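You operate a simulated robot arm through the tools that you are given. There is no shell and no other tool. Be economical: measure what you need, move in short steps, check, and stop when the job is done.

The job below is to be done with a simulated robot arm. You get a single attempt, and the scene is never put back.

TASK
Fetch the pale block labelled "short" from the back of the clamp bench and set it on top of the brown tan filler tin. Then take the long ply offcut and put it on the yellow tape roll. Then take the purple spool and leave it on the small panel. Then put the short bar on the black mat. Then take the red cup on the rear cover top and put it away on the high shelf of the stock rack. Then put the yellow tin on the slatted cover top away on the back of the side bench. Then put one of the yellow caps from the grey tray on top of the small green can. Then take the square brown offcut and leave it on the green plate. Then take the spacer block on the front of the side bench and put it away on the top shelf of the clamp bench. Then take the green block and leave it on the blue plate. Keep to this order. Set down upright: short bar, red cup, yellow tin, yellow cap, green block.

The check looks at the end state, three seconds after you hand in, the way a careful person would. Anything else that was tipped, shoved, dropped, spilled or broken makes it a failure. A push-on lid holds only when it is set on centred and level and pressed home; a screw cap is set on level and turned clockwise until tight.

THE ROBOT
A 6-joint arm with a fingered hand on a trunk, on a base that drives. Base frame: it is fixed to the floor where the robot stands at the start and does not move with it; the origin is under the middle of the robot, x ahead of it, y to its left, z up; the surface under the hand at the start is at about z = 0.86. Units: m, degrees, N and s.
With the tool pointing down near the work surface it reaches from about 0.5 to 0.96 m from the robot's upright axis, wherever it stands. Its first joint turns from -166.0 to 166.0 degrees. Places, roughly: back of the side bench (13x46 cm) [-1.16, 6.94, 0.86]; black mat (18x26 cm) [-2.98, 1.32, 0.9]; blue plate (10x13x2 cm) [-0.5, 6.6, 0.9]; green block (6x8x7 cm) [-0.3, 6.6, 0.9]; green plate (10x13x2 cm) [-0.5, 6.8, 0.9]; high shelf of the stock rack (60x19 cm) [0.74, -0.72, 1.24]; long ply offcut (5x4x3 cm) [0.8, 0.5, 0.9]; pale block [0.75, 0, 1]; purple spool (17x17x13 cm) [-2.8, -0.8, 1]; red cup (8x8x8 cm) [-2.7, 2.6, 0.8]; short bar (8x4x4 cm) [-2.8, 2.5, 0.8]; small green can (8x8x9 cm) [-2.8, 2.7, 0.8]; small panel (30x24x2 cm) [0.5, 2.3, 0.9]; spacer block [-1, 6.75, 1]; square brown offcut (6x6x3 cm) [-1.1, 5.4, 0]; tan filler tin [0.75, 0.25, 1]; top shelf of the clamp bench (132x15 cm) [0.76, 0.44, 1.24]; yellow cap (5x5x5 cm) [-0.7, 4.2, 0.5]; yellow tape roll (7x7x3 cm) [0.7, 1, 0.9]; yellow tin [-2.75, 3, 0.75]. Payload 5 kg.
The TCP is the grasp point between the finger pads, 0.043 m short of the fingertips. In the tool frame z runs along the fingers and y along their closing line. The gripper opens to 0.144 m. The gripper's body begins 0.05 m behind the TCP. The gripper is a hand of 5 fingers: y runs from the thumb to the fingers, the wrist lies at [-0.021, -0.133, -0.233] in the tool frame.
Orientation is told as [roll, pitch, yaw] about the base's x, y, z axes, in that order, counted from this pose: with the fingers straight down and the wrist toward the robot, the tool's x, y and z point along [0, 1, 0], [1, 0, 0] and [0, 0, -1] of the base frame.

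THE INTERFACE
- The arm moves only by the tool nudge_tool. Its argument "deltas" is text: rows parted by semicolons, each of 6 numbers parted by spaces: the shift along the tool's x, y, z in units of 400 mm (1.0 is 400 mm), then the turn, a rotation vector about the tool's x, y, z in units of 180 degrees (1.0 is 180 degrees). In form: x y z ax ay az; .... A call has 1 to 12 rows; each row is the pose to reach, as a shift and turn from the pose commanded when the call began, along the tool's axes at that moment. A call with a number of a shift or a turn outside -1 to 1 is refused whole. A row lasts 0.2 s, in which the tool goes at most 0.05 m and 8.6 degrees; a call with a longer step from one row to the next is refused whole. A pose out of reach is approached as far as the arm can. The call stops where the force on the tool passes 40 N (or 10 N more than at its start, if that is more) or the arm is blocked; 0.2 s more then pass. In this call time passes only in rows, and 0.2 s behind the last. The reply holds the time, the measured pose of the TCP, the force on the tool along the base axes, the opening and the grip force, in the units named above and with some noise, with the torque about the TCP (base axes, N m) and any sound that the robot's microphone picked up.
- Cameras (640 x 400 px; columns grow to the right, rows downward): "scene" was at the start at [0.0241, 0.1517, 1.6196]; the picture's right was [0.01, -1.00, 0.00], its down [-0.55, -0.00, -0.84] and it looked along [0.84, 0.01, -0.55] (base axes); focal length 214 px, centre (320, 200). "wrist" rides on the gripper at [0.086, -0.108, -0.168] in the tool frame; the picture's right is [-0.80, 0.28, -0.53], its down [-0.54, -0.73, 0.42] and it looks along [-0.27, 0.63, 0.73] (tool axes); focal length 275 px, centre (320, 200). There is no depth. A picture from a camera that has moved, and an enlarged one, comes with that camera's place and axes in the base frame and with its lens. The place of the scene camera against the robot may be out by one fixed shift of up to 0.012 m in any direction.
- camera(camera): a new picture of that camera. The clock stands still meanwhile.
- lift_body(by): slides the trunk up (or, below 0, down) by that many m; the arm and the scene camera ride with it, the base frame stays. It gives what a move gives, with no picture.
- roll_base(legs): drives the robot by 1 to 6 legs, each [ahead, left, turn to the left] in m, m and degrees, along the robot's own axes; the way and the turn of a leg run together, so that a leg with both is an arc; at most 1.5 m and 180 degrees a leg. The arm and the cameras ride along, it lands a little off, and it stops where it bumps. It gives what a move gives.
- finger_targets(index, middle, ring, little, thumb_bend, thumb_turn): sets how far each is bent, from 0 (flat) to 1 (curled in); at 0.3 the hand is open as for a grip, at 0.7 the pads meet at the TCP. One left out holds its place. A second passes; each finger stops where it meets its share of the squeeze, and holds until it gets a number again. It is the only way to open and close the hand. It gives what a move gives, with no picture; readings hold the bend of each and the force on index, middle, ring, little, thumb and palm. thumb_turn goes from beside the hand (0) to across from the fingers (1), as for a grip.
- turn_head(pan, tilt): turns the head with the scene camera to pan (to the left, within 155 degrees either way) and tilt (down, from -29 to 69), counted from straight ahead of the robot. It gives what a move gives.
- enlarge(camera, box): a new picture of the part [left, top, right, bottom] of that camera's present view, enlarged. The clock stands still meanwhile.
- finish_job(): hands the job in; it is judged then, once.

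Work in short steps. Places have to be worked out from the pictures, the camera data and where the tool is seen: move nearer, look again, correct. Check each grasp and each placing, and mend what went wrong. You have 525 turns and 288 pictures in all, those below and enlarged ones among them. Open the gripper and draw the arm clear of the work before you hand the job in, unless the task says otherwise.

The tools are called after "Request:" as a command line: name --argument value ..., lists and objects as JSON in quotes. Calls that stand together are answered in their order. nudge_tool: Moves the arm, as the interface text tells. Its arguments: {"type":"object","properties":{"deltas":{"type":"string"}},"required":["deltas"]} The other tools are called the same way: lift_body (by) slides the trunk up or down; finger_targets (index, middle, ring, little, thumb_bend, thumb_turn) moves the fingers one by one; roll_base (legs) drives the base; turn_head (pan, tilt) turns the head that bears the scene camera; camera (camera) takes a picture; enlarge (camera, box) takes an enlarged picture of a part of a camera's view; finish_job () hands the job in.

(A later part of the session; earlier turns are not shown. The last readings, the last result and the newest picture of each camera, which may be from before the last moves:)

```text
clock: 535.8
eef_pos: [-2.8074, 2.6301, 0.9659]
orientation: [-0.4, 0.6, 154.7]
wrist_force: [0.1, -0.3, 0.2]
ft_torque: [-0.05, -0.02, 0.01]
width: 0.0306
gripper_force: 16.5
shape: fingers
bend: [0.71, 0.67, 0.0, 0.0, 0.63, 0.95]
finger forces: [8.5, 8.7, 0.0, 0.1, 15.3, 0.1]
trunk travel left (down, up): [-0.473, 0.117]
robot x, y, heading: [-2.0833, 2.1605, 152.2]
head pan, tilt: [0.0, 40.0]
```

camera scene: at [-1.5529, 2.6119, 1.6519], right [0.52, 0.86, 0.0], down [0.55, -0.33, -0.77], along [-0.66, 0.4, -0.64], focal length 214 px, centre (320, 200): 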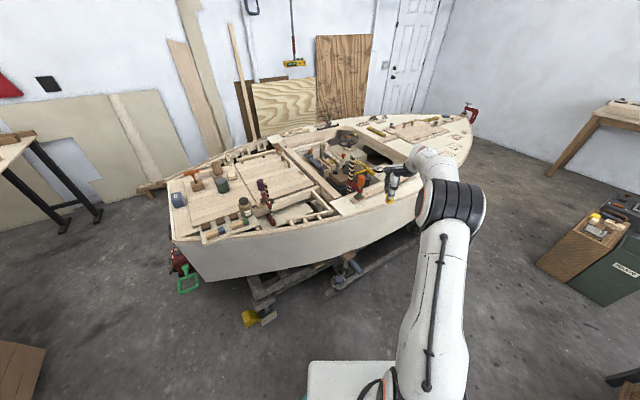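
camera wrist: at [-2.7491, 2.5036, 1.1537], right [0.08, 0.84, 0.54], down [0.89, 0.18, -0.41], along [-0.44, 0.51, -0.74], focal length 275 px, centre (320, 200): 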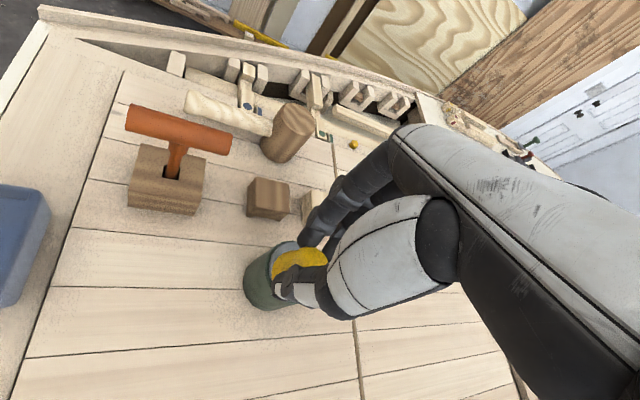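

Request:
lift_body --by -0.006

Request:
lift_body --by -0.006

```text
clock: 536.4
eef_pos: [-2.808, 2.629, 0.9609]
orientation: [-0.3, 0.6, 154.7]
wrist_force: [-0.8, 0.7, -0.5]
ft_torque: [0.02, 0.0, -0.01]
width: 0.0305
gripper_force: 17.0
shape: fingers
bend: [0.71, 0.67, 0.0, 0.0, 0.63, 0.95]
finger forces: [8.5, 8.7, 0.0, 0.0, 15.2, 0.0]
trunk travel left (down, up): [-0.467, 0.123]
robot x, y, heading: [-2.0846, 2.1603, 152.3]
head pan, tilt: [0.0, 40.0]
```

```text
clock: 536.9
eef_pos: [-2.8085, 2.6291, 0.9562]
orientation: [-0.5, 0.3, 154.8]
wrist_force: [0.2, 0.0, 7.6]
ft_torque: [-0.02, 0.0, 0.0]
width: 0.0304
gripper_force: 18.9
shape: fingers
bend: [0.71, 0.67, 0.0, 0.0, 0.63, 0.95]
finger forces: [9.0, 10.7, 0.0, 0.0, 17.5, 0.1]
trunk travel left (down, up): [-0.461, 0.129]
robot x, y, heading: [-2.0811, 2.1575, 152.1]
head pan, tilt: [0.0, 40.0]
```

Contact (7.6 N). A look before releasing.

Request:
enlarge --camera "scene" --box '[330, 120, 410, 210]'

```text
4.44 times, centred on (370, 165) of scene
camera zoom: at [-2.1809, 2.0293, 1.545], right [0.47, 0.88, 0.0], down [0.57, -0.3, -0.77], along [-0.68, 0.36, -0.64], focal length 953 px, centre (98, 356)
```

zoom: 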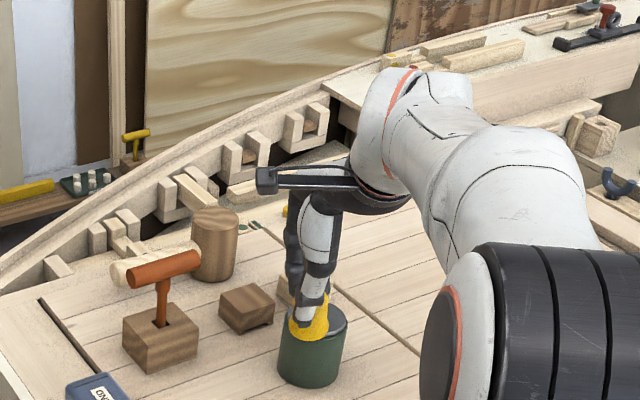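

Cap rests near the can's centre. Release and rise.

Request:
finger_targets --index 0.56 --middle 0.56 --thumb_bend 0.54

Request:
lift_body --by 0.11

Request:
camera --camera "wrist"

Request:
enlarge --camera "scene" --box '[320, 150, 410, 230]'

```text
clock: 537.9
eef_pos: [-2.8083, 2.6308, 0.9543]
orientation: [-0.4, 0.6, 154.7]
wrist_force: [0.7, 0.2, -0.7]
ft_torque: [-0.03, -0.01, 0.0]
width: 0.06
gripper_force: 0.1
shape: fingers
bend: [0.56, 0.56, 0.0, 0.0, 0.54, 0.97]
finger forces: [0.0, 0.1, 0.1, 0.1, 0.0, 0.1]
trunk travel left (down, up): [-0.461, 0.129]
robot x, y, heading: [-2.0783, 2.1625, 152.2]
head pan, tilt: [0.0, 40.0]
```

```text
clock: 539.3
eef_pos: [-2.8088, 2.6293, 1.0636]
orientation: [-0.4, 0.6, 154.7]
wrist_force: [-0.1, 0.0, 0.3]
ft_torque: [0.0, 0.0, 0.02]
width: 0.0601
gripper_force: 0.0
shape: fingers
bend: [0.56, 0.56, 0.0, 0.0, 0.54, 0.97]
finger forces: [0.0, 0.0, 0.1, 0.1, 0.1, 0.1]
trunk travel left (down, up): [-0.571, 0.019]
robot x, y, heading: [-2.0787, 2.1606, 152.3]
head pan, tilt: [0.0, 40.0]
```

```text
67 pictures are left
camera wrist: at [-2.7493, 2.5037, 1.2311], right [0.08, 0.84, 0.54], down [0.89, 0.18, -0.41], along [-0.44, 0.51, -0.74], focal length 275 px, centre (320, 200)
```

wrist: 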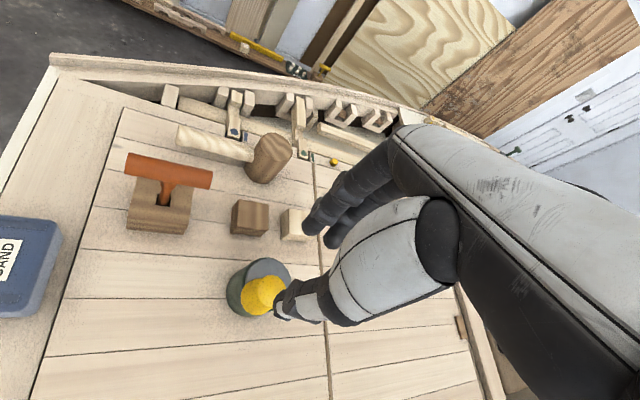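

```text
5.00 times, centred on (365, 190) of scene
camera zoom: at [-2.1816, 2.0298, 1.6548], right [0.47, 0.88, 0.0], down [0.57, -0.3, -0.77], along [-0.68, 0.36, -0.64], focal length 1072 px, centre (95, 250)
```

zoom: 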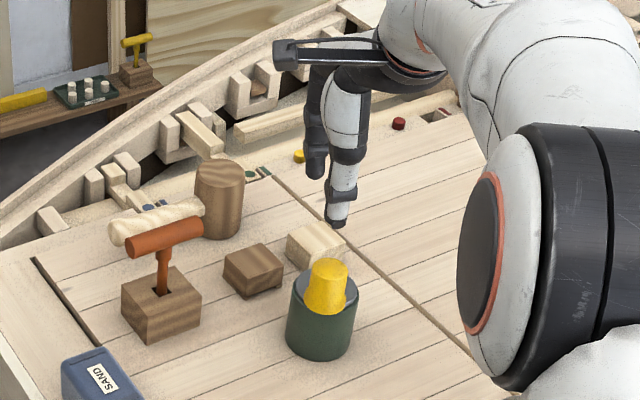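

The cap stands on the green can. Next: the brown offcut on the floor near the boxes. I drive back around.

Request:
roll_base --legs '[[-0.6, 0, 0], [0, 0, -62]]'

Request:
roll_base --legs '[[0.85, 0, 0], [0, -1.47, 0]]'

```text
clock: 545.5
eef_pos: [-1.4536, 2.7366, 1.0644]
orientation: [-0.4, 0.7, 91.4]
wrist_force: [-0.5, -0.5, 0.5]
ft_torque: [-0.03, 0.0, 0.02]
width: 0.06
gripper_force: 0.1
shape: fingers
bend: [0.56, 0.56, 0.0, 0.0, 0.54, 0.97]
finger forces: [0.1, 0.1, 0.0, 0.1, 0.0, 0.1]
trunk travel left (down, up): [-0.571, 0.019]
robot x, y, heading: [-1.544, 1.8758, 88.8]
head pan, tilt: [0.0, 40.0]
```

```text
clock: 557.0
eef_pos: [0.0553, 3.5343, 1.064]
orientation: [-0.4, 0.7, 90.3]
wrist_force: [-0.3, 0.5, 0.7]
ft_torque: [0.02, -0.03, 0.0]
width: 0.0601
gripper_force: 0.0
shape: fingers
bend: [0.56, 0.56, 0.0, 0.0, 0.54, 0.97]
finger forces: [0.0, 0.0, 0.0, 0.0, 0.0, 0.0]
trunk travel left (down, up): [-0.571, 0.019]
robot x, y, heading: [-0.0532, 2.6782, 87.9]
head pan, tilt: [0.0, 40.0]
```

Request:
roll_base --legs '[[0, 0.07, 2.1], [1.35, 0, 0], [1.3, 0.2, 0]]'

Request:
turn_head --pan 75 --tilt 50

Request:
camera --camera "scene"

```text
clock: 570.6
eef_pos: [-0.242, 6.214, 1.0643]
orientation: [-0.3, 0.7, 91.7]
wrist_force: [0.4, 0.2, 0.0]
ft_torque: [0.04, 0.01, 0.01]
width: 0.0599
gripper_force: 0.2
shape: fingers
bend: [0.56, 0.56, 0.0, 0.0, 0.54, 0.97]
finger forces: [0.0, 0.1, 0.0, 0.0, 0.1, 0.0]
trunk travel left (down, up): [-0.571, 0.019]
robot x, y, heading: [-0.3281, 5.3564, 89.2]
head pan, tilt: [0.0, 40.0]
```

```text
clock: 572.1
eef_pos: [-0.2419, 6.2141, 1.0646]
orientation: [-0.3, 0.6, 91.9]
wrist_force: [0.6, -0.4, -0.3]
ft_torque: [0.0, -0.02, -0.01]
width: 0.0599
gripper_force: 0.0
shape: fingers
bend: [0.56, 0.56, 0.0, 0.0, 0.54, 0.97]
finger forces: [0.0, 0.0, 0.1, 0.0, 0.0, 0.1]
trunk travel left (down, up): [-0.571, 0.019]
robot x, y, heading: [-0.3286, 5.3484, 89.0]
head pan, tilt: [75.0, 50.0]
```

```text
65 pictures are left
camera scene: at [-0.5644, 5.3123, 1.6407], right [0.27, 0.96, 0.0], down [0.74, -0.21, -0.64], along [-0.62, 0.18, -0.77], focal length 214 px, centre (320, 200)
```

scene: 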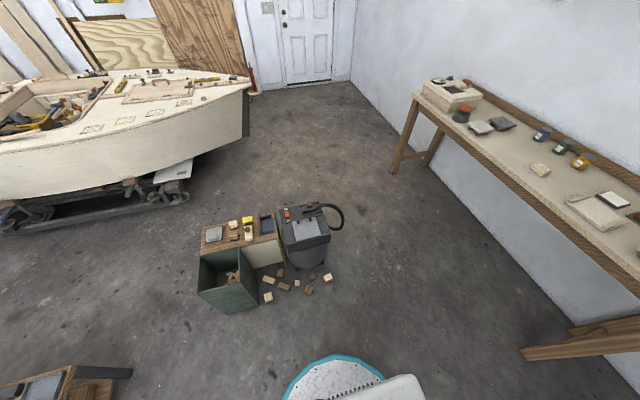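

Request:
enlarge --camera "scene" --box '[240, 240, 350, 320]'

```text
5.00 times, centred on (295, 280) of scene
camera zoom: at [-0.5644, 5.3123, 1.6407], right [0.27, 0.96, 0.0], down [0.74, -0.21, -0.64], along [-0.62, 0.18, -0.77], focal length 1072 px, centre (445, -200)
```

zoom: 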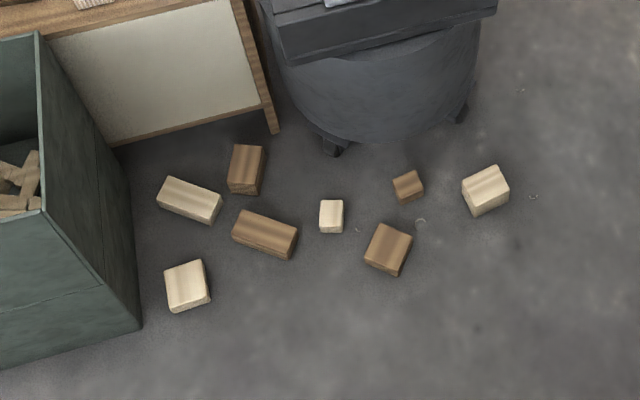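

The 6 cm square brown one is at ≈(-1.072,5.376), edges at ~54°/144°. I turn to face -x, standing slightly to its left, and lower the trunk.

Request:
roll_base --legs '[[0, 0, 91], [0.02, 0.1, 0]]'

Request:
lift_body --by -0.3

Request:
nudge_tool --deltas "0 -0.03 0.1 0 0 -0.04; 0 -0.06 0.2 0 0 -0.08; 0 -0.08 0.3 0 0 -0.12; 0 -0.1 0.4 0 0 -0.16; 0 -0.1 0.45 0 0 -0.2; 0 -0.1 0.5 0 0 -0.24; 0 -0.1 0.55 0 0 -0.28"

Request:
camera --camera "wrist"

```text
clock: 577.2
eef_pos: [-1.2109, 5.3116, 1.065]
orientation: [-0.5, 0.6, -176.5]
wrist_force: [-0.3, -0.1, -0.3]
ft_torque: [0.08, -0.03, 0.0]
width: 0.0601
gripper_force: 0.0
shape: fingers
bend: [0.56, 0.56, 0.0, 0.0, 0.54, 0.97]
finger forces: [0.0, 0.1, 0.0, 0.0, 0.1, 0.0]
trunk travel left (down, up): [-0.571, 0.019]
robot x, y, heading: [-0.349, 5.2476, -179.3]
head pan, tilt: [75.0, 50.0]
```

```text
clock: 580.2
eef_pos: [-1.2103, 5.313, 0.7641]
orientation: [-0.4, 0.7, -176.4]
wrist_force: [0.0, 0.0, -0.4]
ft_torque: [-0.03, 0.02, -0.05]
width: 0.0602
gripper_force: 0.1
shape: fingers
bend: [0.56, 0.56, 0.0, 0.0, 0.54, 0.97]
finger forces: [0.1, 0.1, 0.0, 0.1, 0.1, 0.0]
trunk travel left (down, up): [-0.271, 0.319]
robot x, y, heading: [-0.3448, 5.2522, -179.4]
head pan, tilt: [75.0, 50.0]
```

```text
clock: 581.8
eef_pos: [-1.1705, 5.3158, 0.5482]
orientation: [-0.1, 0.5, -126.0]
wrist_force: [-1.2, -1.5, 12.3]
ft_torque: [-0.33, 0.38, 0.02]
width: 0.0601
gripper_force: 5.5
shape: fingers
bend: [0.56, 0.56, 0.0, 0.0, 0.54, 0.97]
finger forces: [0.0, 11.6, 0.0, 0.1, 0.0, 0.0]
trunk travel left (down, up): [-0.271, 0.319]
robot x, y, heading: [-0.3465, 5.2502, -179.1]
head pan, tilt: [75.0, 50.0]
```

```text
63 pictures are left
camera wrist: at [-1.0384, 5.3512, 0.7159], right [-0.81, 0.23, 0.53], down [-0.01, 0.91, -0.42], along [-0.58, -0.34, -0.74], focal length 275 px, centre (320, 200)
```

wrist: 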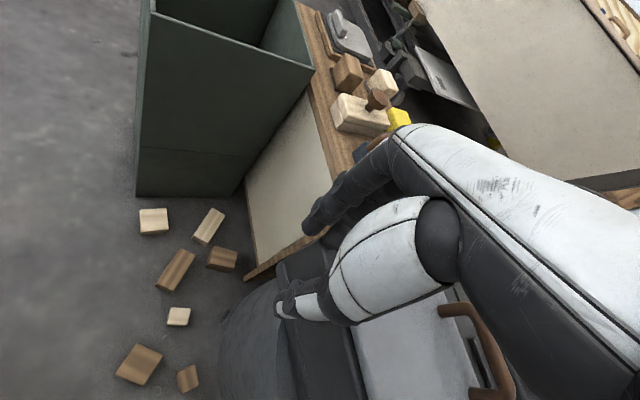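

The middle finger touched the vacuum's top. I raise at once and pull back.

Request:
nudge_tool --deltas "0 0 -0.1 0 0 0; 0.05 -0.08 -0.15 0 0 0; 0.12 -0.17 -0.15 0 0 0; 0.19 -0.26 -0.15 0 0 0; 0.2 -0.3 -0.15 0 0 0"

Request:
turn_head --pan 0 --tilt 55

Request:
camera --camera "scene"

Request:
camera --camera "wrist"

```text
clock: 583.0
eef_pos: [-1.033, 5.3681, 0.6068]
orientation: [0.2, 0.6, -126.1]
wrist_force: [-0.2, 0.7, -0.2]
ft_torque: [0.0, 0.02, -0.01]
width: 0.0601
gripper_force: 0.0
shape: fingers
bend: [0.56, 0.56, 0.0, 0.0, 0.54, 0.98]
finger forces: [0.0, 0.0, 0.0, 0.0, 0.0, 0.1]
trunk travel left (down, up): [-0.271, 0.319]
robot x, y, heading: [-0.3457, 5.2552, -179.2]
head pan, tilt: [75.0, 50.0]
```

```text
clock: 584.5
eef_pos: [-1.0343, 5.3677, 0.6075]
orientation: [0.1, 0.7, -126.2]
wrist_force: [-0.2, 0.3, -0.1]
ft_torque: [0.01, 0.04, 0.02]
width: 0.0604
gripper_force: 0.1
shape: fingers
bend: [0.56, 0.56, 0.0, 0.0, 0.54, 0.98]
finger forces: [0.0, 0.1, 0.1, 0.2, 0.0, 0.0]
trunk travel left (down, up): [-0.271, 0.319]
robot x, y, heading: [-0.3514, 5.25, -179.2]
head pan, tilt: [0.0, 55.0]
```

```text
62 pictures are left
camera scene: at [-0.3627, 5.09, 1.3342], right [-0.01, 1.0, 0.0], down [0.82, 0.01, -0.57], along [-0.57, -0.01, -0.82], focal length 214 px, centre (320, 200)
```

scene: 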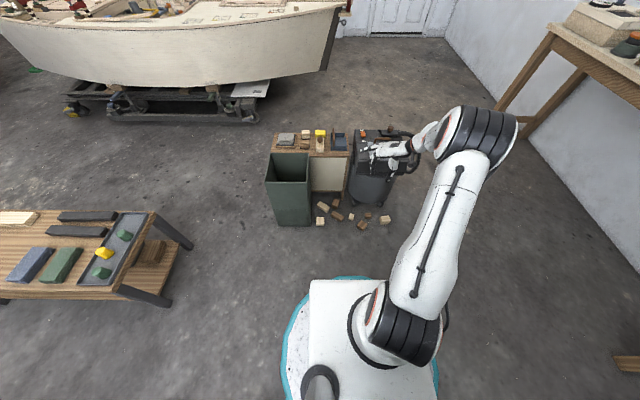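

```text
61 pictures are left
camera wrist: at [-0.9024, 5.4017, 0.7761], right [-0.82, 0.24, 0.53], down [-0.01, 0.91, -0.42], along [-0.58, -0.34, -0.74], focal length 275 px, centre (320, 200)
```

wrist: 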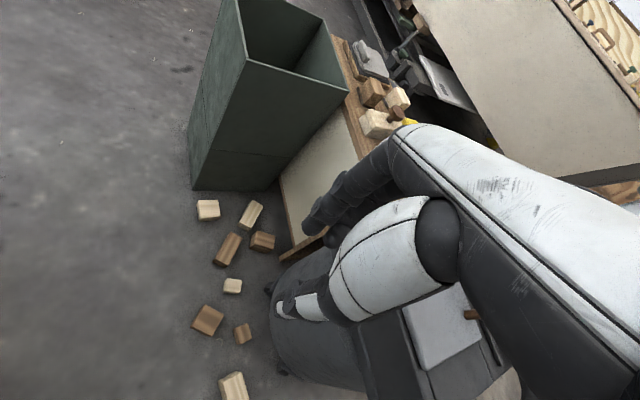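

Offcut confirmed at ≈(-1.064,5.375). Align over it, lower the trunk 0.25 m and arm further to z≈0.2.

Request:
nudge_tool --deltas "-0.077 0.031 0 0 0 0; -0.077 0.031 0.05 0 0 0"

Request:
lift_body --by -0.25

Request:
nudge_tool --deltas "0 0 0.1 0 0 0; 0 0 0.2 0 0 0; 0 0 0.3 0 0 0; 0 0 0.35 0 0 0"

Request:
camera --camera "wrist"

```text
clock: 585.0
eef_pos: [-1.0643, 5.3736, 0.5866]
orientation: [0.2, 0.8, -126.1]
wrist_force: [-0.4, 0.0, -0.3]
ft_torque: [0.02, 0.01, -0.01]
width: 0.0602
gripper_force: 0.0
shape: fingers
bend: [0.56, 0.56, 0.0, 0.0, 0.54, 0.98]
finger forces: [0.0, 0.0, 0.0, 0.0, 0.0, 0.0]
trunk travel left (down, up): [-0.271, 0.319]
robot x, y, heading: [-0.3483, 5.2476, -179.1]
head pan, tilt: [0.0, 55.0]
```

```text
clock: 586.5
eef_pos: [-1.0665, 5.3813, 0.4683]
orientation: [-0.5, 0.4, -126.4]
wrist_force: [14.9, 3.8, 16.8]
ft_torque: [-0.96, 2.65, 0.36]
width: 0.0603
gripper_force: 16.8
shape: fingers
bend: [0.56, 0.56, 0.01, 0.0, 0.54, 0.98]
finger forces: [0.0, 0.0, 1.0, 33.1, 0.0, 0.1]
trunk travel left (down, up): [-0.143, 0.447]
robot x, y, heading: [-0.3507, 5.2538, -179.0]
head pan, tilt: [0.0, 55.0]
stopped: the force on the tool passed its limit at 54 N (the readings are from after the stop); the commanded pose is now the measured one
```

```text
clock: 586.7
eef_pos: [-1.0676, 5.383, 0.4643]
orientation: [-0.9, 0.1, -126.4]
wrist_force: [25.7, -0.9, 22.5]
ft_torque: [-1.3, 3.88, 1.61]
width: 0.0605
gripper_force: 26.3
shape: fingers
bend: [0.56, 0.56, 0.01, 0.0, 0.54, 0.98]
finger forces: [0.1, 0.0, 1.2, 50.5, 0.0, 0.1]
trunk travel left (down, up): [-0.143, 0.447]
robot x, y, heading: [-0.3454, 5.2497, -179.3]
head pan, tilt: [0.0, 55.0]
stopped in row 1: the force on the tool passed its limit at 65 N (the readings are from after the stop); the commanded pose is now the measured one
```

```text
60 pictures are left
camera wrist: at [-0.932, 5.4163, 0.6296], right [-0.8, 0.24, 0.54], down [-0.01, 0.91, -0.41], along [-0.59, -0.34, -0.73], focal length 275 px, centre (320, 200)
```

wrist: 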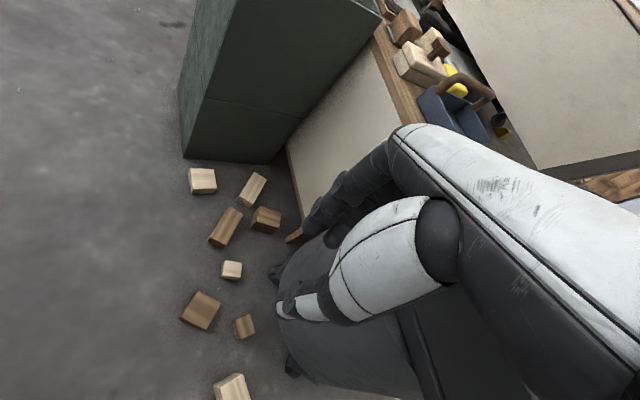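

The flat little finger is pressing on the vacuum's top — raise immediately.

Request:
nudge_tool --deltas "0 0 -0.08 0 0 0; 0 0 -0.16 0 0 0; 0 0 -0.24 0 0 0"

Request:
enlarge --camera "scene" --box '[260, 110, 440, 240]'

```text
clock: 587.5
eef_pos: [-1.0658, 5.3792, 0.5563]
orientation: [-0.5, 0.2, -126.4]
wrist_force: [0.6, -0.1, -0.3]
ft_torque: [-0.03, -0.02, 0.03]
width: 0.0605
gripper_force: 0.1
shape: fingers
bend: [0.56, 0.56, 0.0, 0.0, 0.54, 0.98]
finger forces: [0.0, 0.0, 0.1, 0.0, 0.1, 0.0]
trunk travel left (down, up): [-0.143, 0.447]
robot x, y, heading: [-0.3486, 5.2544, -179.2]
head pan, tilt: [0.0, 55.0]
```

```text
3.08 times, centred on (350, 175) of scene
camera zoom: at [-0.3628, 5.0905, 1.2066], right [-0.01, 1.0, 0.0], down [0.82, 0.01, -0.57], along [-0.57, -0.01, -0.82], focal length 660 px, centre (228, 277)
```

zoom: 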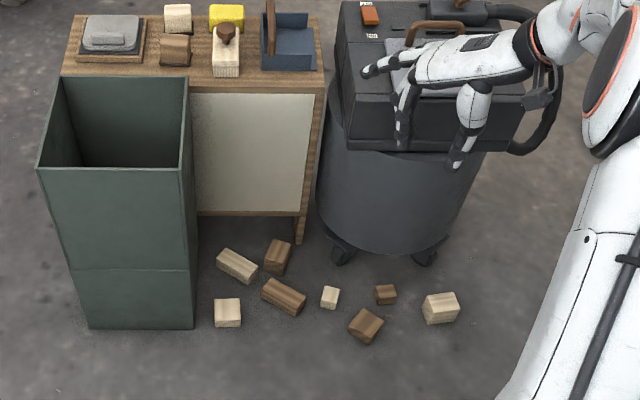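

I'll curl ring and little fully (so nothing overhangs the vacuum) and go down again in small steps.

Request:
finger_targets --index 0.5 --middle 0.5 --ring 1.0 --little 1.0 --thumb_bend 0.5

Request:
nudge_tool --deltas "0.01 -0.01 0.05 0 0 0; 0.01 -0.01 0.12 0 0 0; 0.01 -0.01 0.2 0 0 0; 0.01 -0.01 0.28 0 0 0; 0.01 -0.01 0.36 0 0 0"

Request:
camera --camera "wrist"

```text
clock: 588.5
eef_pos: [-1.0658, 5.3799, 0.5562]
orientation: [-0.5, 0.3, -126.5]
wrist_force: [0.8, -0.1, -0.1]
ft_torque: [0.05, -0.03, 0.0]
width: 0.0778
gripper_force: 0.1
shape: fingers
bend: [0.5, 0.5, 0.96, 0.95, 0.5, 0.98]
finger forces: [0.0, 0.0, 0.1, 0.0, 0.0, 0.0]
trunk travel left (down, up): [-0.143, 0.447]
robot x, y, heading: [-0.3506, 5.2536, -179.4]
head pan, tilt: [0.0, 55.0]
```

```text
clock: 589.7
eef_pos: [-1.0634, 5.3832, 0.413]
orientation: [-0.8, 0.1, -126.5]
wrist_force: [-0.5, -0.8, 2.3]
ft_torque: [0.01, -0.01, -0.01]
width: 0.0779
gripper_force: 0.1
shape: fingers
bend: [0.5, 0.5, 1.0, 1.0, 0.5, 0.98]
finger forces: [0.0, 0.0, 0.0, 0.0, 0.0, 0.0]
trunk travel left (down, up): [-0.143, 0.447]
robot x, y, heading: [-0.3441, 5.2551, -179.3]
head pan, tilt: [0.0, 55.0]
```

```text
58 pictures are left
camera wrist: at [-0.9288, 5.4167, 0.5791], right [-0.8, 0.24, 0.54], down [-0.01, 0.91, -0.41], along [-0.59, -0.34, -0.73], focal length 275 px, centre (320, 200)
```

wrist: 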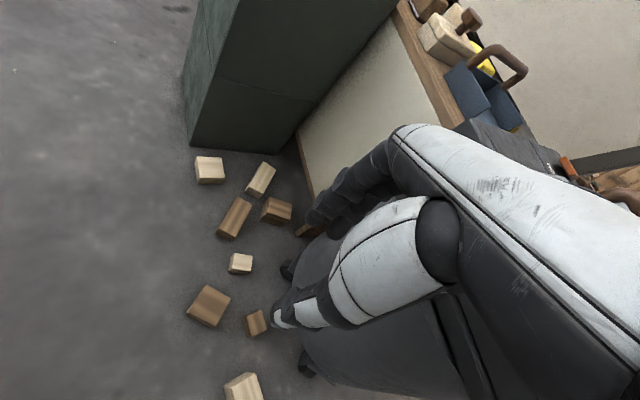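

Clear. Continue down.

Request:
nudge_tool --deltas "0 0.01 0.1 0 0 0; 0 0.01 0.2 0 0 0; 0 0.01 0.3 0 0 0; 0 0.01 0.4 0 0 0; 0 0.01 0.5 0 0 0"

Request:
lift_body --by -0.1

Request:
camera --camera "wrist"

```text
clock: 590.9
eef_pos: [-1.0723, 5.3847, 0.2128]
orientation: [-0.8, 0.2, -126.5]
wrist_force: [-0.7, 0.4, 1.1]
ft_torque: [0.03, -0.03, 0.01]
width: 0.0779
gripper_force: 0.0
shape: fingers
bend: [0.5, 0.5, 1.0, 1.0, 0.5, 0.98]
finger forces: [0.0, 0.1, 0.0, 0.0, 0.1, 0.1]
trunk travel left (down, up): [-0.143, 0.447]
robot x, y, heading: [-0.3488, 5.2515, -179.3]
head pan, tilt: [0.0, 55.0]
```

```text
clock: 592.3
eef_pos: [-1.0706, 5.3835, 0.1124]
orientation: [-0.6, 0.3, -126.5]
wrist_force: [-0.5, 0.1, 0.7]
ft_torque: [-0.03, -0.02, 0.01]
width: 0.078
gripper_force: 0.1
shape: fingers
bend: [0.5, 0.5, 1.0, 1.0, 0.5, 0.98]
finger forces: [0.1, 0.1, 0.1, 0.0, 0.1, 0.0]
trunk travel left (down, up): [-0.043, 0.547]
robot x, y, heading: [-0.3439, 5.2509, -179.4]
head pan, tilt: [0.0, 55.0]
```

```text
57 pictures are left
camera wrist: at [-0.9364, 5.417, 0.2784], right [-0.81, 0.24, 0.54], down [-0.01, 0.91, -0.41], along [-0.59, -0.34, -0.73], focal length 275 px, centre (320, 200)
```

wrist: 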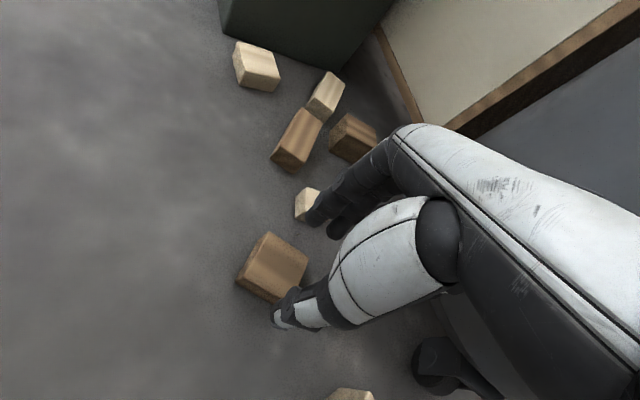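

Offcut is 1.2 cm toward the index side; shift and lower to the floor gently.

Request:
nudge_tool --deltas "0.03 0.01 0.03 0 0 0; 0.03 0.01 0.09 0 0 0; 0.03 0.01 0.13 0 0 0; 0.03 0.01 0.155 0 0 0"

Request:
finger_targets --index 0.68 --middle 0.68 --thumb_bend 0.68

Request:
camera --camera "wrist"

```text
clock: 593.3
eef_pos: [-1.063, 5.374, 0.051]
orientation: [-0.5, 0.4, -126.5]
wrist_force: [-0.2, 0.0, 0.4]
ft_torque: [0.0, -0.05, 0.0]
width: 0.0781
gripper_force: 0.0
shape: fingers
bend: [0.5, 0.5, 1.0, 1.0, 0.5, 0.98]
finger forces: [0.1, 0.0, 0.0, 0.1, 0.0, 0.0]
trunk travel left (down, up): [-0.043, 0.547]
robot x, y, heading: [-0.347, 5.2481, -179.3]
head pan, tilt: [0.0, 55.0]
```

```text
clock: 594.3
eef_pos: [-1.0638, 5.3748, 0.0512]
orientation: [-0.6, 0.2, -126.5]
wrist_force: [-0.2, -0.5, 1.6]
ft_torque: [0.05, 0.01, 0.05]
width: 0.0561
gripper_force: 18.5
shape: fingers
bend: [0.58, 0.61, 1.0, 1.0, 0.57, 0.96]
finger forces: [9.3, 9.2, 0.0, 0.0, 17.8, 0.1]
trunk travel left (down, up): [-0.043, 0.547]
robot x, y, heading: [-0.3469, 5.2527, -179.4]
head pan, tilt: [0.0, 55.0]
```

```text
56 pictures are left
camera wrist: at [-0.9295, 5.408, 0.217], right [-0.81, 0.24, 0.54], down [-0.01, 0.91, -0.41], along [-0.59, -0.34, -0.73], focal length 275 px, centre (320, 200)
```

wrist: 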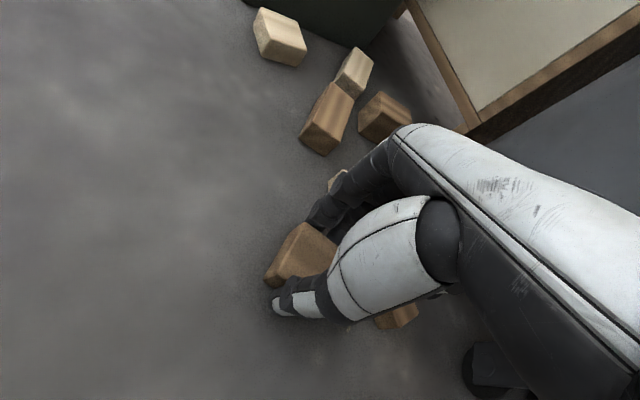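

Gripped. Lift straight up with the trunk.

Request:
lift_body --by 0.3

Request:
lift_body --by 0.24

Request:
roll_base --legs '[[-0.3, 0, 0]]'

Request:
nudge_tool --deltas "0 0 -0.1 0 0 0.02; 0 0 -0.2 0 0 0.06; 0 0 -0.3 0 0 0.1; 0 0 -0.4 0 0 0.14; 0 0 -0.5 0 0 0.18; 0 0 -0.6 0 0 0.22; 0 0 -0.7 0 0 0.26; 0 0 -0.8 0 0 0.295; 0 0 -0.9 0 0 0.295; 0 0 -1.0 0 0 0.295"

```text
clock: 597.3
eef_pos: [-1.0641, 5.3745, 0.3502]
orientation: [-0.6, 0.3, -126.5]
wrist_force: [0.9, 0.7, -1.4]
ft_torque: [-0.02, -0.01, 0.0]
width: 0.0557
gripper_force: 18.1
shape: fingers
bend: [0.58, 0.61, 1.0, 1.0, 0.57, 0.96]
finger forces: [9.5, 8.4, 0.1, 0.1, 17.9, 0.1]
trunk travel left (down, up): [-0.343, 0.247]
robot x, y, heading: [-0.3445, 5.2506, -179.5]
head pan, tilt: [0.0, 55.0]
```

```text
clock: 599.8
eef_pos: [-1.0643, 5.3751, 0.5909]
orientation: [-0.6, 0.2, -126.5]
wrist_force: [0.4, 0.4, 0.0]
ft_torque: [0.01, -0.02, 0.02]
width: 0.0562
gripper_force: 17.3
shape: fingers
bend: [0.58, 0.61, 1.0, 1.0, 0.57, 0.96]
finger forces: [9.5, 8.5, 0.0, 0.0, 17.8, 0.0]
trunk travel left (down, up): [-0.583, 0.007]
robot x, y, heading: [-0.3477, 5.2519, -179.2]
head pan, tilt: [0.0, 55.0]
```

```text
clock: 601.8
eef_pos: [-0.7654, 5.3819, 0.5913]
orientation: [-0.6, 0.2, -126.9]
wrist_force: [0.3, -0.1, -0.8]
ft_torque: [0.01, 0.0, -0.01]
width: 0.0561
gripper_force: 18.1
shape: fingers
bend: [0.58, 0.61, 1.0, 1.0, 0.57, 0.96]
finger forces: [9.5, 8.4, 0.1, 0.0, 18.1, 0.0]
trunk travel left (down, up): [-0.583, 0.007]
robot x, y, heading: [-0.05, 5.2551, -179.7]
head pan, tilt: [0.0, 55.0]
```

```text
clock: 604.0
eef_pos: [-0.7642, 5.3772, 0.9911]
orientation: [-0.6, -0.3, 180.0]
wrist_force: [0.2, -0.4, -0.7]
ft_torque: [-0.05, 0.03, 0.02]
width: 0.0552
gripper_force: 18.0
shape: fingers
bend: [0.58, 0.61, 1.0, 1.0, 0.57, 0.96]
finger forces: [9.4, 8.3, 0.0, 0.0, 17.9, 0.0]
trunk travel left (down, up): [-0.583, 0.007]
robot x, y, heading: [-0.0473, 5.25, -179.5]
head pan, tilt: [0.0, 55.0]
```

Turn to face the side bench and drive up toward the green plate.

Request:
nudge_tool --deltas "0 0 -0.07 0 0 0; 0 0 -0.13 0 0 0"

Request:
roll_base --legs '[[0, 0, -90], [0.6, 0.57, 0]]'

Request:
turn_head --pan 0 --tilt 45

Request:
camera --camera "scene"

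Request:
camera --camera "wrist"

```text
clock: 604.6
eef_pos: [-0.7629, 5.3747, 1.0433]
orientation: [-0.6, -0.5, -179.9]
wrist_force: [0.6, 0.2, -0.8]
ft_torque: [0.01, 0.01, -0.01]
width: 0.0559
gripper_force: 17.6
shape: fingers
bend: [0.58, 0.61, 1.0, 1.0, 0.57, 0.96]
finger forces: [9.4, 8.3, 0.0, 0.0, 17.8, 0.1]
trunk travel left (down, up): [-0.583, 0.007]
robot x, y, heading: [-0.0473, 5.2568, -179.8]
head pan, tilt: [0.0, 55.0]
```

```text
clock: 612.8
eef_pos: [-0.5779, 6.5525, 1.0412]
orientation: [-0.5, -0.3, 92.4]
wrist_force: [1.1, -0.2, 0.1]
ft_torque: [0.0, -0.03, 0.0]
width: 0.0549
gripper_force: 16.7
shape: fingers
bend: [0.58, 0.62, 1.0, 1.0, 0.57, 0.96]
finger forces: [9.1, 8.1, 0.1, 0.0, 17.2, 0.0]
trunk travel left (down, up): [-0.583, 0.007]
robot x, y, heading: [-0.6726, 5.8363, 92.6]
head pan, tilt: [0.0, 55.0]
```

```text
clock: 613.6
eef_pos: [-0.5788, 6.5539, 1.0425]
orientation: [-0.7, -0.4, 92.4]
wrist_force: [0.5, -0.5, -1.4]
ft_torque: [-0.01, 0.0, 0.0]
width: 0.0555
gripper_force: 17.7
shape: fingers
bend: [0.58, 0.62, 1.0, 1.0, 0.57, 0.96]
finger forces: [9.2, 8.1, 0.0, 0.0, 17.2, 0.0]
trunk travel left (down, up): [-0.583, 0.007]
robot x, y, heading: [-0.67, 5.8369, 92.6]
head pan, tilt: [0.0, 45.0]
```

```text
55 pictures are left
camera scene: at [-0.8308, 5.8454, 1.66], right [1.0, 0.05, 0.0], down [0.03, -0.71, -0.71], along [-0.03, 0.71, -0.71], focal length 214 px, centre (320, 200)
```

scene: 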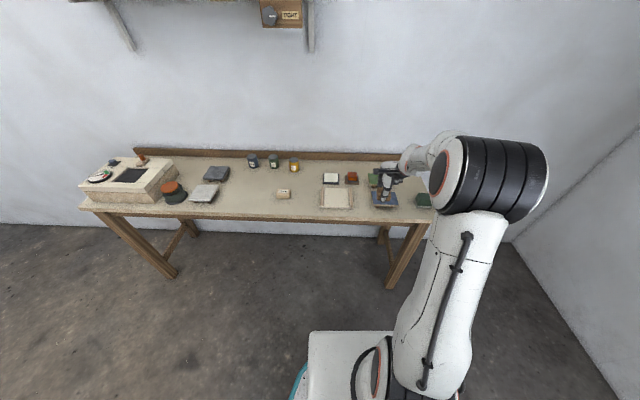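

```text
54 pictures are left
camera wrist: at [-0.6615, 6.439, 1.2068], right [0.78, 0.31, 0.54], down [0.58, -0.7, -0.42], along [0.25, 0.64, -0.73], focal length 275 px, centre (320, 200)
```

wrist: 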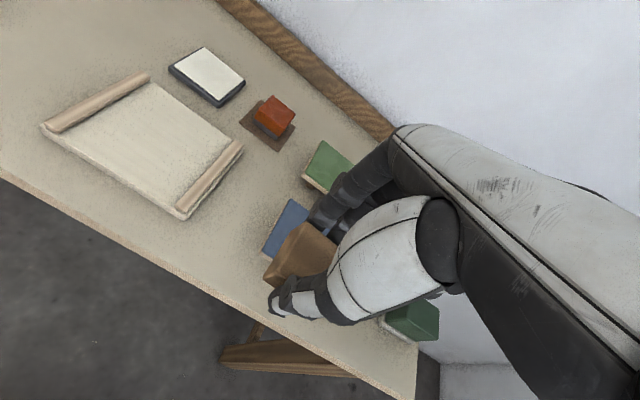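

The green plate spans x≈-0.59…-0.46, y≈6.73…6.82 (centre ≈(-0.526,6.776)). Drive the hand over it.

Request:
roll_base --legs '[[0.22, -0.062, 0]]'

Request:
camera --camera "wrist"

Request:
enlarge --camera "scene" --box '[340, 110, 480, 220]'

```text
clock: 615.3
eef_pos: [-0.527, 6.7807, 1.0404]
orientation: [-0.6, -0.4, 92.4]
wrist_force: [0.4, 0.4, -0.6]
ft_torque: [-0.05, 0.0, 0.02]
width: 0.0552
gripper_force: 17.2
shape: fingers
bend: [0.59, 0.62, 1.0, 1.0, 0.57, 0.96]
finger forces: [9.2, 8.1, 0.0, 0.0, 17.2, 0.0]
trunk travel left (down, up): [-0.583, 0.007]
robot x, y, heading: [-0.6148, 6.0637, 92.6]
head pan, tilt: [0.0, 45.0]
```

```text
53 pictures are left
camera wrist: at [-0.6091, 6.6664, 1.2063], right [0.78, 0.31, 0.54], down [0.58, -0.7, -0.42], along [0.25, 0.64, -0.73], focal length 275 px, centre (320, 200)
```

wrist: 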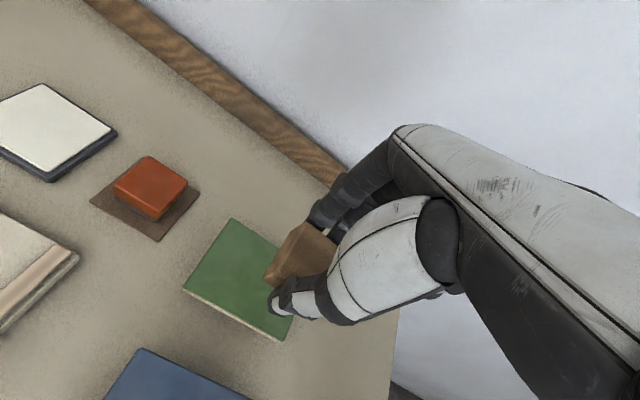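

```text
3.64 times, centred on (410, 165) of scene
camera zoom: at [-0.7781, 6.073, 1.6601], right [1.0, 0.05, 0.0], down [0.03, -0.71, -0.71], along [-0.03, 0.71, -0.71], focal length 780 px, centre (-7, 327)
```

zoom: 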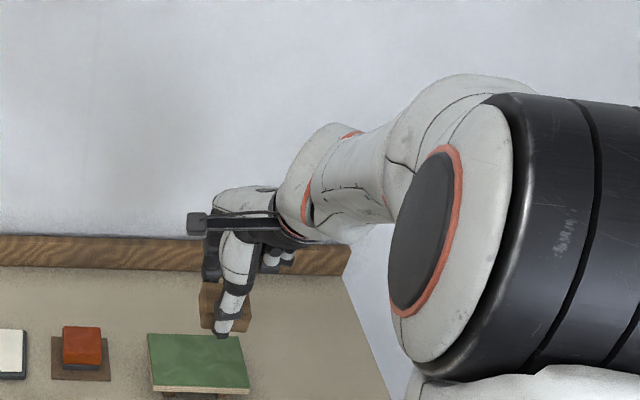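

Well over the plate. Lower with the trunk.

Request:
lift_body --by -0.075

Request:
lift_body --by -0.01

Request:
camera --camera "wrist"

```text
clock: 616.4
eef_pos: [-0.5253, 6.7797, 0.9655]
orientation: [-0.6, -0.3, 92.3]
wrist_force: [-0.4, -0.3, 0.5]
ft_torque: [0.0, -0.01, 0.01]
width: 0.0552
gripper_force: 17.3
shape: fingers
bend: [0.59, 0.62, 1.0, 1.0, 0.57, 0.96]
finger forces: [9.2, 8.1, 0.0, 0.1, 17.3, 0.0]
trunk travel left (down, up): [-0.508, 0.082]
robot x, y, heading: [-0.6139, 6.0639, 92.7]
head pan, tilt: [0.0, 45.0]
```

```text
clock: 617.0
eef_pos: [-0.5273, 6.7802, 0.9562]
orientation: [-0.7, -0.3, 92.4]
wrist_force: [-1.0, 0.2, -0.6]
ft_torque: [0.02, -0.02, 0.0]
width: 0.0551
gripper_force: 17.4
shape: fingers
bend: [0.59, 0.62, 1.0, 1.0, 0.57, 0.96]
finger forces: [9.2, 8.1, 0.1, 0.0, 17.3, 0.0]
trunk travel left (down, up): [-0.498, 0.092]
robot x, y, heading: [-0.6205, 6.0598, 92.7]
head pan, tilt: [0.0, 45.0]
```

```text
51 pictures are left
camera wrist: at [-0.6092, 6.6657, 1.1216], right [0.78, 0.31, 0.54], down [0.58, -0.7, -0.42], along [0.25, 0.64, -0.73], focal length 275 px, centre (320, 200)
```

wrist: 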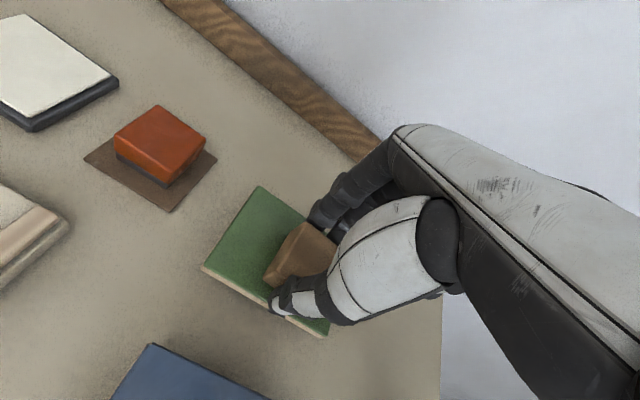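

Request:
lift_body --by -0.008

Request:
lift_body --by -0.006

Request:
lift_body --by -0.005

```text
clock: 617.6
eef_pos: [-0.5263, 6.7802, 0.9498]
orientation: [-0.6, -0.5, 92.4]
wrist_force: [-0.9, -0.4, 11.6]
ft_torque: [-0.42, 0.06, 0.0]
width: 0.0551
gripper_force: 18.9
shape: fingers
bend: [0.59, 0.62, 1.0, 1.0, 0.58, 0.96]
finger forces: [9.4, 8.8, 0.0, 0.0, 18.5, 0.0]
trunk travel left (down, up): [-0.49, 0.1]
robot x, y, heading: [-0.6223, 6.0628, 92.5]
head pan, tilt: [0.0, 45.0]
```

```text
clock: 618.1
eef_pos: [-0.5258, 6.7813, 0.9478]
orientation: [-0.8, -0.9, 92.4]
wrist_force: [-0.9, 3.1, 36.0]
ft_torque: [0.28, 0.07, 0.07]
width: 0.055
gripper_force: 25.8
shape: fingers
bend: [0.59, 0.61, 1.0, 1.0, 0.58, 0.96]
finger forces: [11.0, 20.7, 0.0, 0.0, 19.7, 0.1]
trunk travel left (down, up): [-0.484, 0.106]
robot x, y, heading: [-0.6181, 6.0648, 92.6]
head pan, tilt: [0.0, 45.0]
```

```text
clock: 618.5
eef_pos: [-0.5247, 6.7844, 0.9492]
orientation: [-0.7, -1.3, 92.3]
wrist_force: [-1.2, -2.0, 13.7]
ft_torque: [-0.28, 0.03, 0.03]
width: 0.0552
gripper_force: 19.4
shape: fingers
bend: [0.6, 0.63, 1.0, 1.0, 0.58, 0.96]
finger forces: [9.3, 9.0, 0.0, 0.0, 19.8, 0.0]
trunk travel left (down, up): [-0.481, 0.109]
robot x, y, heading: [-0.618, 6.0649, 92.5]
head pan, tilt: [0.0, 45.0]
stopped: the force on the tool passed its limit at 50 N (the readings are from after the stop); the commanded pose is now the measured one
```

In contact (pressed a bit firmly). Ease up 4 mm and release.

Request:
lift_body --by 0.003

Request:
finger_targets --index 0.5 --middle 0.5 --thumb_bend 0.48

Request:
lift_body --by 0.1

Request:
camera --camera "wrist"

```text
clock: 619.0
eef_pos: [-0.525, 6.7843, 0.949]
orientation: [-0.7, -0.9, 92.3]
wrist_force: [-0.7, 1.0, 7.7]
ft_torque: [0.07, -0.01, 0.02]
width: 0.0552
gripper_force: 18.6
shape: fingers
bend: [0.6, 0.62, 1.0, 1.0, 0.58, 0.96]
finger forces: [9.7, 9.5, 0.0, 0.1, 17.6, 0.0]
trunk travel left (down, up): [-0.484, 0.106]
robot x, y, heading: [-0.6177, 6.0636, 92.6]
head pan, tilt: [0.0, 45.0]
```

```text
clock: 620.0
eef_pos: [-0.5252, 6.7825, 0.9499]
orientation: [-0.7, -1.0, 92.4]
wrist_force: [0.4, -0.3, 3.5]
ft_torque: [0.07, -0.06, -0.02]
width: 0.0815
gripper_force: 1.5
shape: fingers
bend: [0.5, 0.51, 1.0, 1.0, 0.48, 0.97]
finger forces: [0.1, 3.0, 0.1, 0.1, 0.0, 0.1]
trunk travel left (down, up): [-0.484, 0.106]
robot x, y, heading: [-0.6181, 6.0654, 92.8]
head pan, tilt: [0.0, 45.0]
```

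```text
clock: 621.4
eef_pos: [-0.5248, 6.7844, 1.0498]
orientation: [-0.7, -1.0, 92.5]
wrist_force: [0.6, -0.3, -0.2]
ft_torque: [0.01, 0.0, -0.01]
width: 0.0817
gripper_force: 0.0
shape: fingers
bend: [0.5, 0.5, 1.0, 1.0, 0.48, 0.97]
finger forces: [0.0, 0.0, 0.0, 0.0, 0.0, 0.0]
trunk travel left (down, up): [-0.584, 0.006]
robot x, y, heading: [-0.6172, 6.0597, 92.4]
head pan, tilt: [0.0, 45.0]
```

```text
50 pictures are left
camera wrist: at [-0.6091, 6.6679, 1.2127], right [0.78, 0.31, 0.55], down [0.58, -0.69, -0.43], along [0.25, 0.65, -0.72], focal length 275 px, centre (320, 200)
```

wrist: 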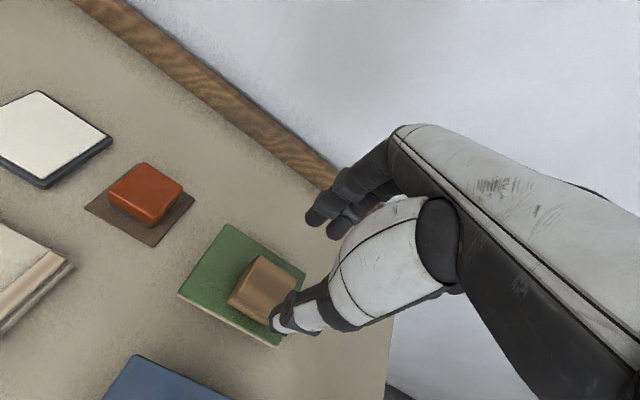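

The brown offcut lies on the green plate. Next the THICK spacer block at ≈(-1.05,6.66). Shift the base left so the hand is above it.

Request:
roll_base --legs '[[-0.1, 0.53, 0]]'

Request:
finger_targets --index 0.45 --middle 0.45 --ring 0.45 --little 0.45 --thumb_bend 0.45

Request:
camera --camera "wrist"

```text
clock: 624.5
eef_pos: [-1.0525, 6.6561, 1.049]
orientation: [-0.7, -1.0, 92.2]
wrist_force: [-0.5, -0.6, 1.2]
ft_torque: [-0.01, -0.01, -0.02]
width: 0.0819
gripper_force: 0.1
shape: fingers
bend: [0.5, 0.5, 1.0, 1.0, 0.48, 0.97]
finger forces: [0.0, 0.0, 0.0, 0.0, 0.0, 0.1]
trunk travel left (down, up): [-0.584, 0.006]
robot x, y, heading: [-1.1458, 5.9343, 92.3]
head pan, tilt: [0.0, 45.0]
```

```text
clock: 625.5
eef_pos: [-1.053, 6.6581, 1.0488]
orientation: [-0.7, -1.0, 92.1]
wrist_force: [0.2, 0.2, 0.2]
ft_torque: [0.03, 0.02, -0.01]
width: 0.0959
gripper_force: 0.0
shape: fingers
bend: [0.45, 0.45, 0.45, 0.45, 0.45, 0.97]
finger forces: [0.0, 0.0, 0.0, 0.0, 0.0, 0.1]
trunk travel left (down, up): [-0.584, 0.006]
robot x, y, heading: [-1.1468, 5.9327, 92.1]
head pan, tilt: [0.0, 45.0]
```

```text
49 pictures are left
camera wrist: at [-1.1376, 6.541, 1.2128], right [0.78, 0.3, 0.55], down [0.57, -0.7, -0.43], along [0.25, 0.65, -0.72], focal length 275 px, centre (320, 200)
```

wrist: 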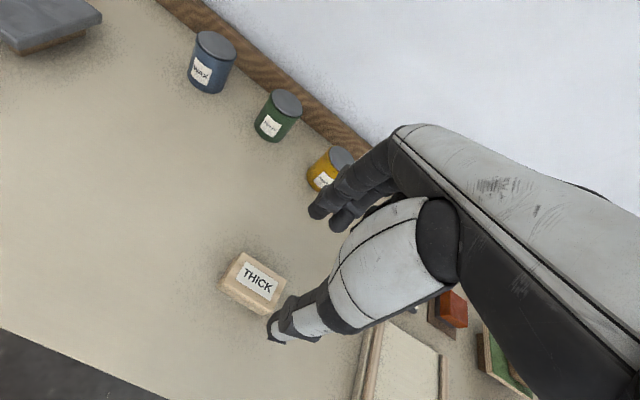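

THICK is at ≈(-1.061,6.666), aligned. Small correction, lower with the trunk.

Request:
nudge_tool --deltas "0.012 0.019 0 -0.005 0.003 0"

Request:
lift_body --by -0.135

Request:
camera --camera "wrist"

```text
clock: 625.9
eef_pos: [-1.0584, 6.6651, 1.0494]
orientation: [-0.2, -2.0, 92.1]
wrist_force: [0.4, 0.8, -0.4]
ft_torque: [0.01, -0.02, 0.03]
width: 0.0961
gripper_force: 0.1
shape: fingers
bend: [0.45, 0.45, 0.45, 0.45, 0.45, 0.97]
finger forces: [0.0, 0.0, 0.0, 0.0, 0.0, 0.0]
trunk travel left (down, up): [-0.584, 0.006]
robot x, y, heading: [-1.151, 5.9362, 92.5]
head pan, tilt: [0.0, 45.0]
```

```text
clock: 627.5
eef_pos: [-1.0583, 6.6656, 0.9144]
orientation: [-0.1, -1.8, 92.2]
wrist_force: [0.4, 0.2, -0.5]
ft_torque: [0.01, 0.02, -0.01]
width: 0.0958
gripper_force: 0.1
shape: fingers
bend: [0.45, 0.45, 0.45, 0.45, 0.45, 0.97]
finger forces: [0.1, 0.0, 0.0, 0.0, 0.0, 0.0]
trunk travel left (down, up): [-0.449, 0.141]
robot x, y, heading: [-1.1484, 5.9374, 92.4]
head pan, tilt: [0.0, 45.0]
```

```text
48 pictures are left
camera wrist: at [-1.1408, 6.5463, 1.0772], right [0.78, 0.3, 0.55], down [0.57, -0.69, -0.45], along [0.25, 0.66, -0.71], focal length 275 px, centre (320, 200)
```

wrist: 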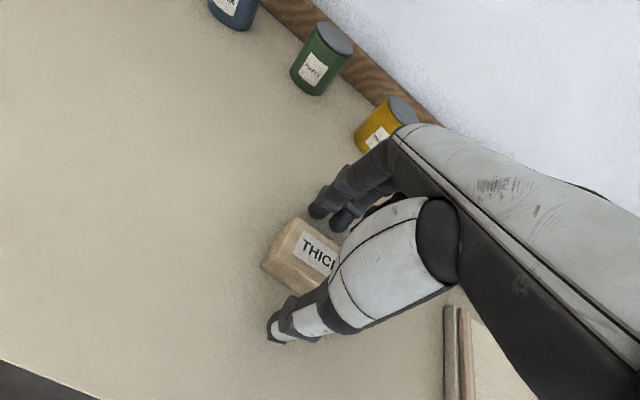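

Straddled. Close.

Request:
finger_targets --index 0.68 --middle 0.68 --ring 0.68 --little 0.5 --thumb_bend 0.68

Request:
lift_body --by 0.05

Request:
camera --camera "wrist"

```text
clock: 628.5
eef_pos: [-1.0587, 6.6648, 0.9135]
orientation: [-0.2, -2.0, 92.1]
wrist_force: [0.9, -0.3, 3.4]
ft_torque: [-0.06, 0.04, 0.0]
width: 0.0462
gripper_force: 15.9
shape: fingers
bend: [0.61, 0.64, 0.66, 0.5, 0.59, 0.96]
finger forces: [8.4, 5.8, 1.9, 0.1, 15.4, 0.0]
trunk travel left (down, up): [-0.449, 0.141]
robot x, y, heading: [-1.1507, 5.9415, 92.5]
head pan, tilt: [0.0, 45.0]
```

```text
clock: 629.5
eef_pos: [-1.0576, 6.6648, 0.9639]
orientation: [-0.2, -1.9, 92.2]
wrist_force: [-0.4, 0.1, -0.2]
ft_torque: [0.02, -0.01, -0.04]
width: 0.0462
gripper_force: 15.0
shape: fingers
bend: [0.61, 0.65, 0.67, 0.5, 0.59, 0.96]
finger forces: [8.1, 5.6, 1.7, 0.1, 15.4, 0.1]
trunk travel left (down, up): [-0.499, 0.091]
robot x, y, heading: [-1.1485, 5.9348, 92.5]
head pan, tilt: [0.0, 45.0]
```

```text
47 pictures are left
camera wrist: at [-1.1409, 6.5464, 1.1268], right [0.78, 0.3, 0.55], down [0.57, -0.69, -0.45], along [0.25, 0.66, -0.71], focal length 275 px, centre (320, 200)
```

wrist: 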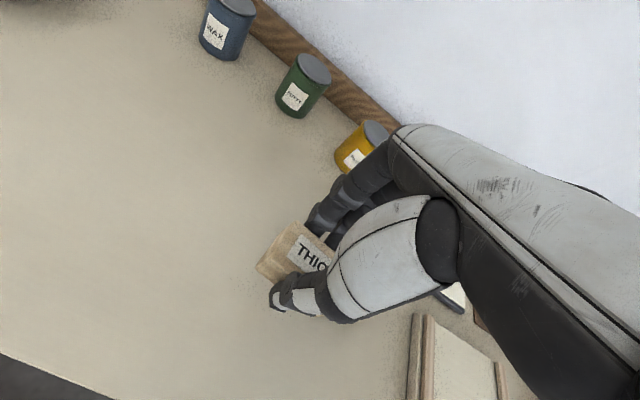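

THICK is held. I raise it and drive back to the clamp bench.

Request:
lift_body --by 0.085

Request:
roll_base --legs '[[0, -1.03, -2.3], [-1.45, 0, 0], [-1.45, 0, 0], [-0.3, 0.45, 0]]'

```text
clock: 630.7
eef_pos: [-1.0583, 6.6649, 1.0491]
orientation: [-0.2, -1.9, 92.1]
wrist_force: [-1.4, -0.2, -1.0]
ft_torque: [0.03, -0.01, -0.03]
width: 0.0468
gripper_force: 15.7
shape: fingers
bend: [0.61, 0.65, 0.67, 0.5, 0.59, 0.96]
finger forces: [8.1, 5.6, 1.8, 0.1, 15.3, 0.0]
trunk travel left (down, up): [-0.584, 0.006]
robot x, y, heading: [-1.153, 5.9373, 92.3]
head pan, tilt: [0.0, 45.0]
```

```text
clock: 652.3
eef_pos: [-0.4052, 3.483, 1.0495]
orientation: [-0.2, -1.8, 90.2]
wrist_force: [-0.2, 0.9, -0.1]
ft_torque: [0.02, 0.01, -0.05]
width: 0.0464
gripper_force: 15.6
shape: fingers
bend: [0.61, 0.65, 0.67, 0.5, 0.59, 0.96]
finger forces: [8.0, 5.6, 1.6, 0.0, 15.3, 0.0]
trunk travel left (down, up): [-0.584, 0.006]
robot x, y, heading: [-0.5171, 2.7613, 90.1]
head pan, tilt: [0.0, 45.0]
```

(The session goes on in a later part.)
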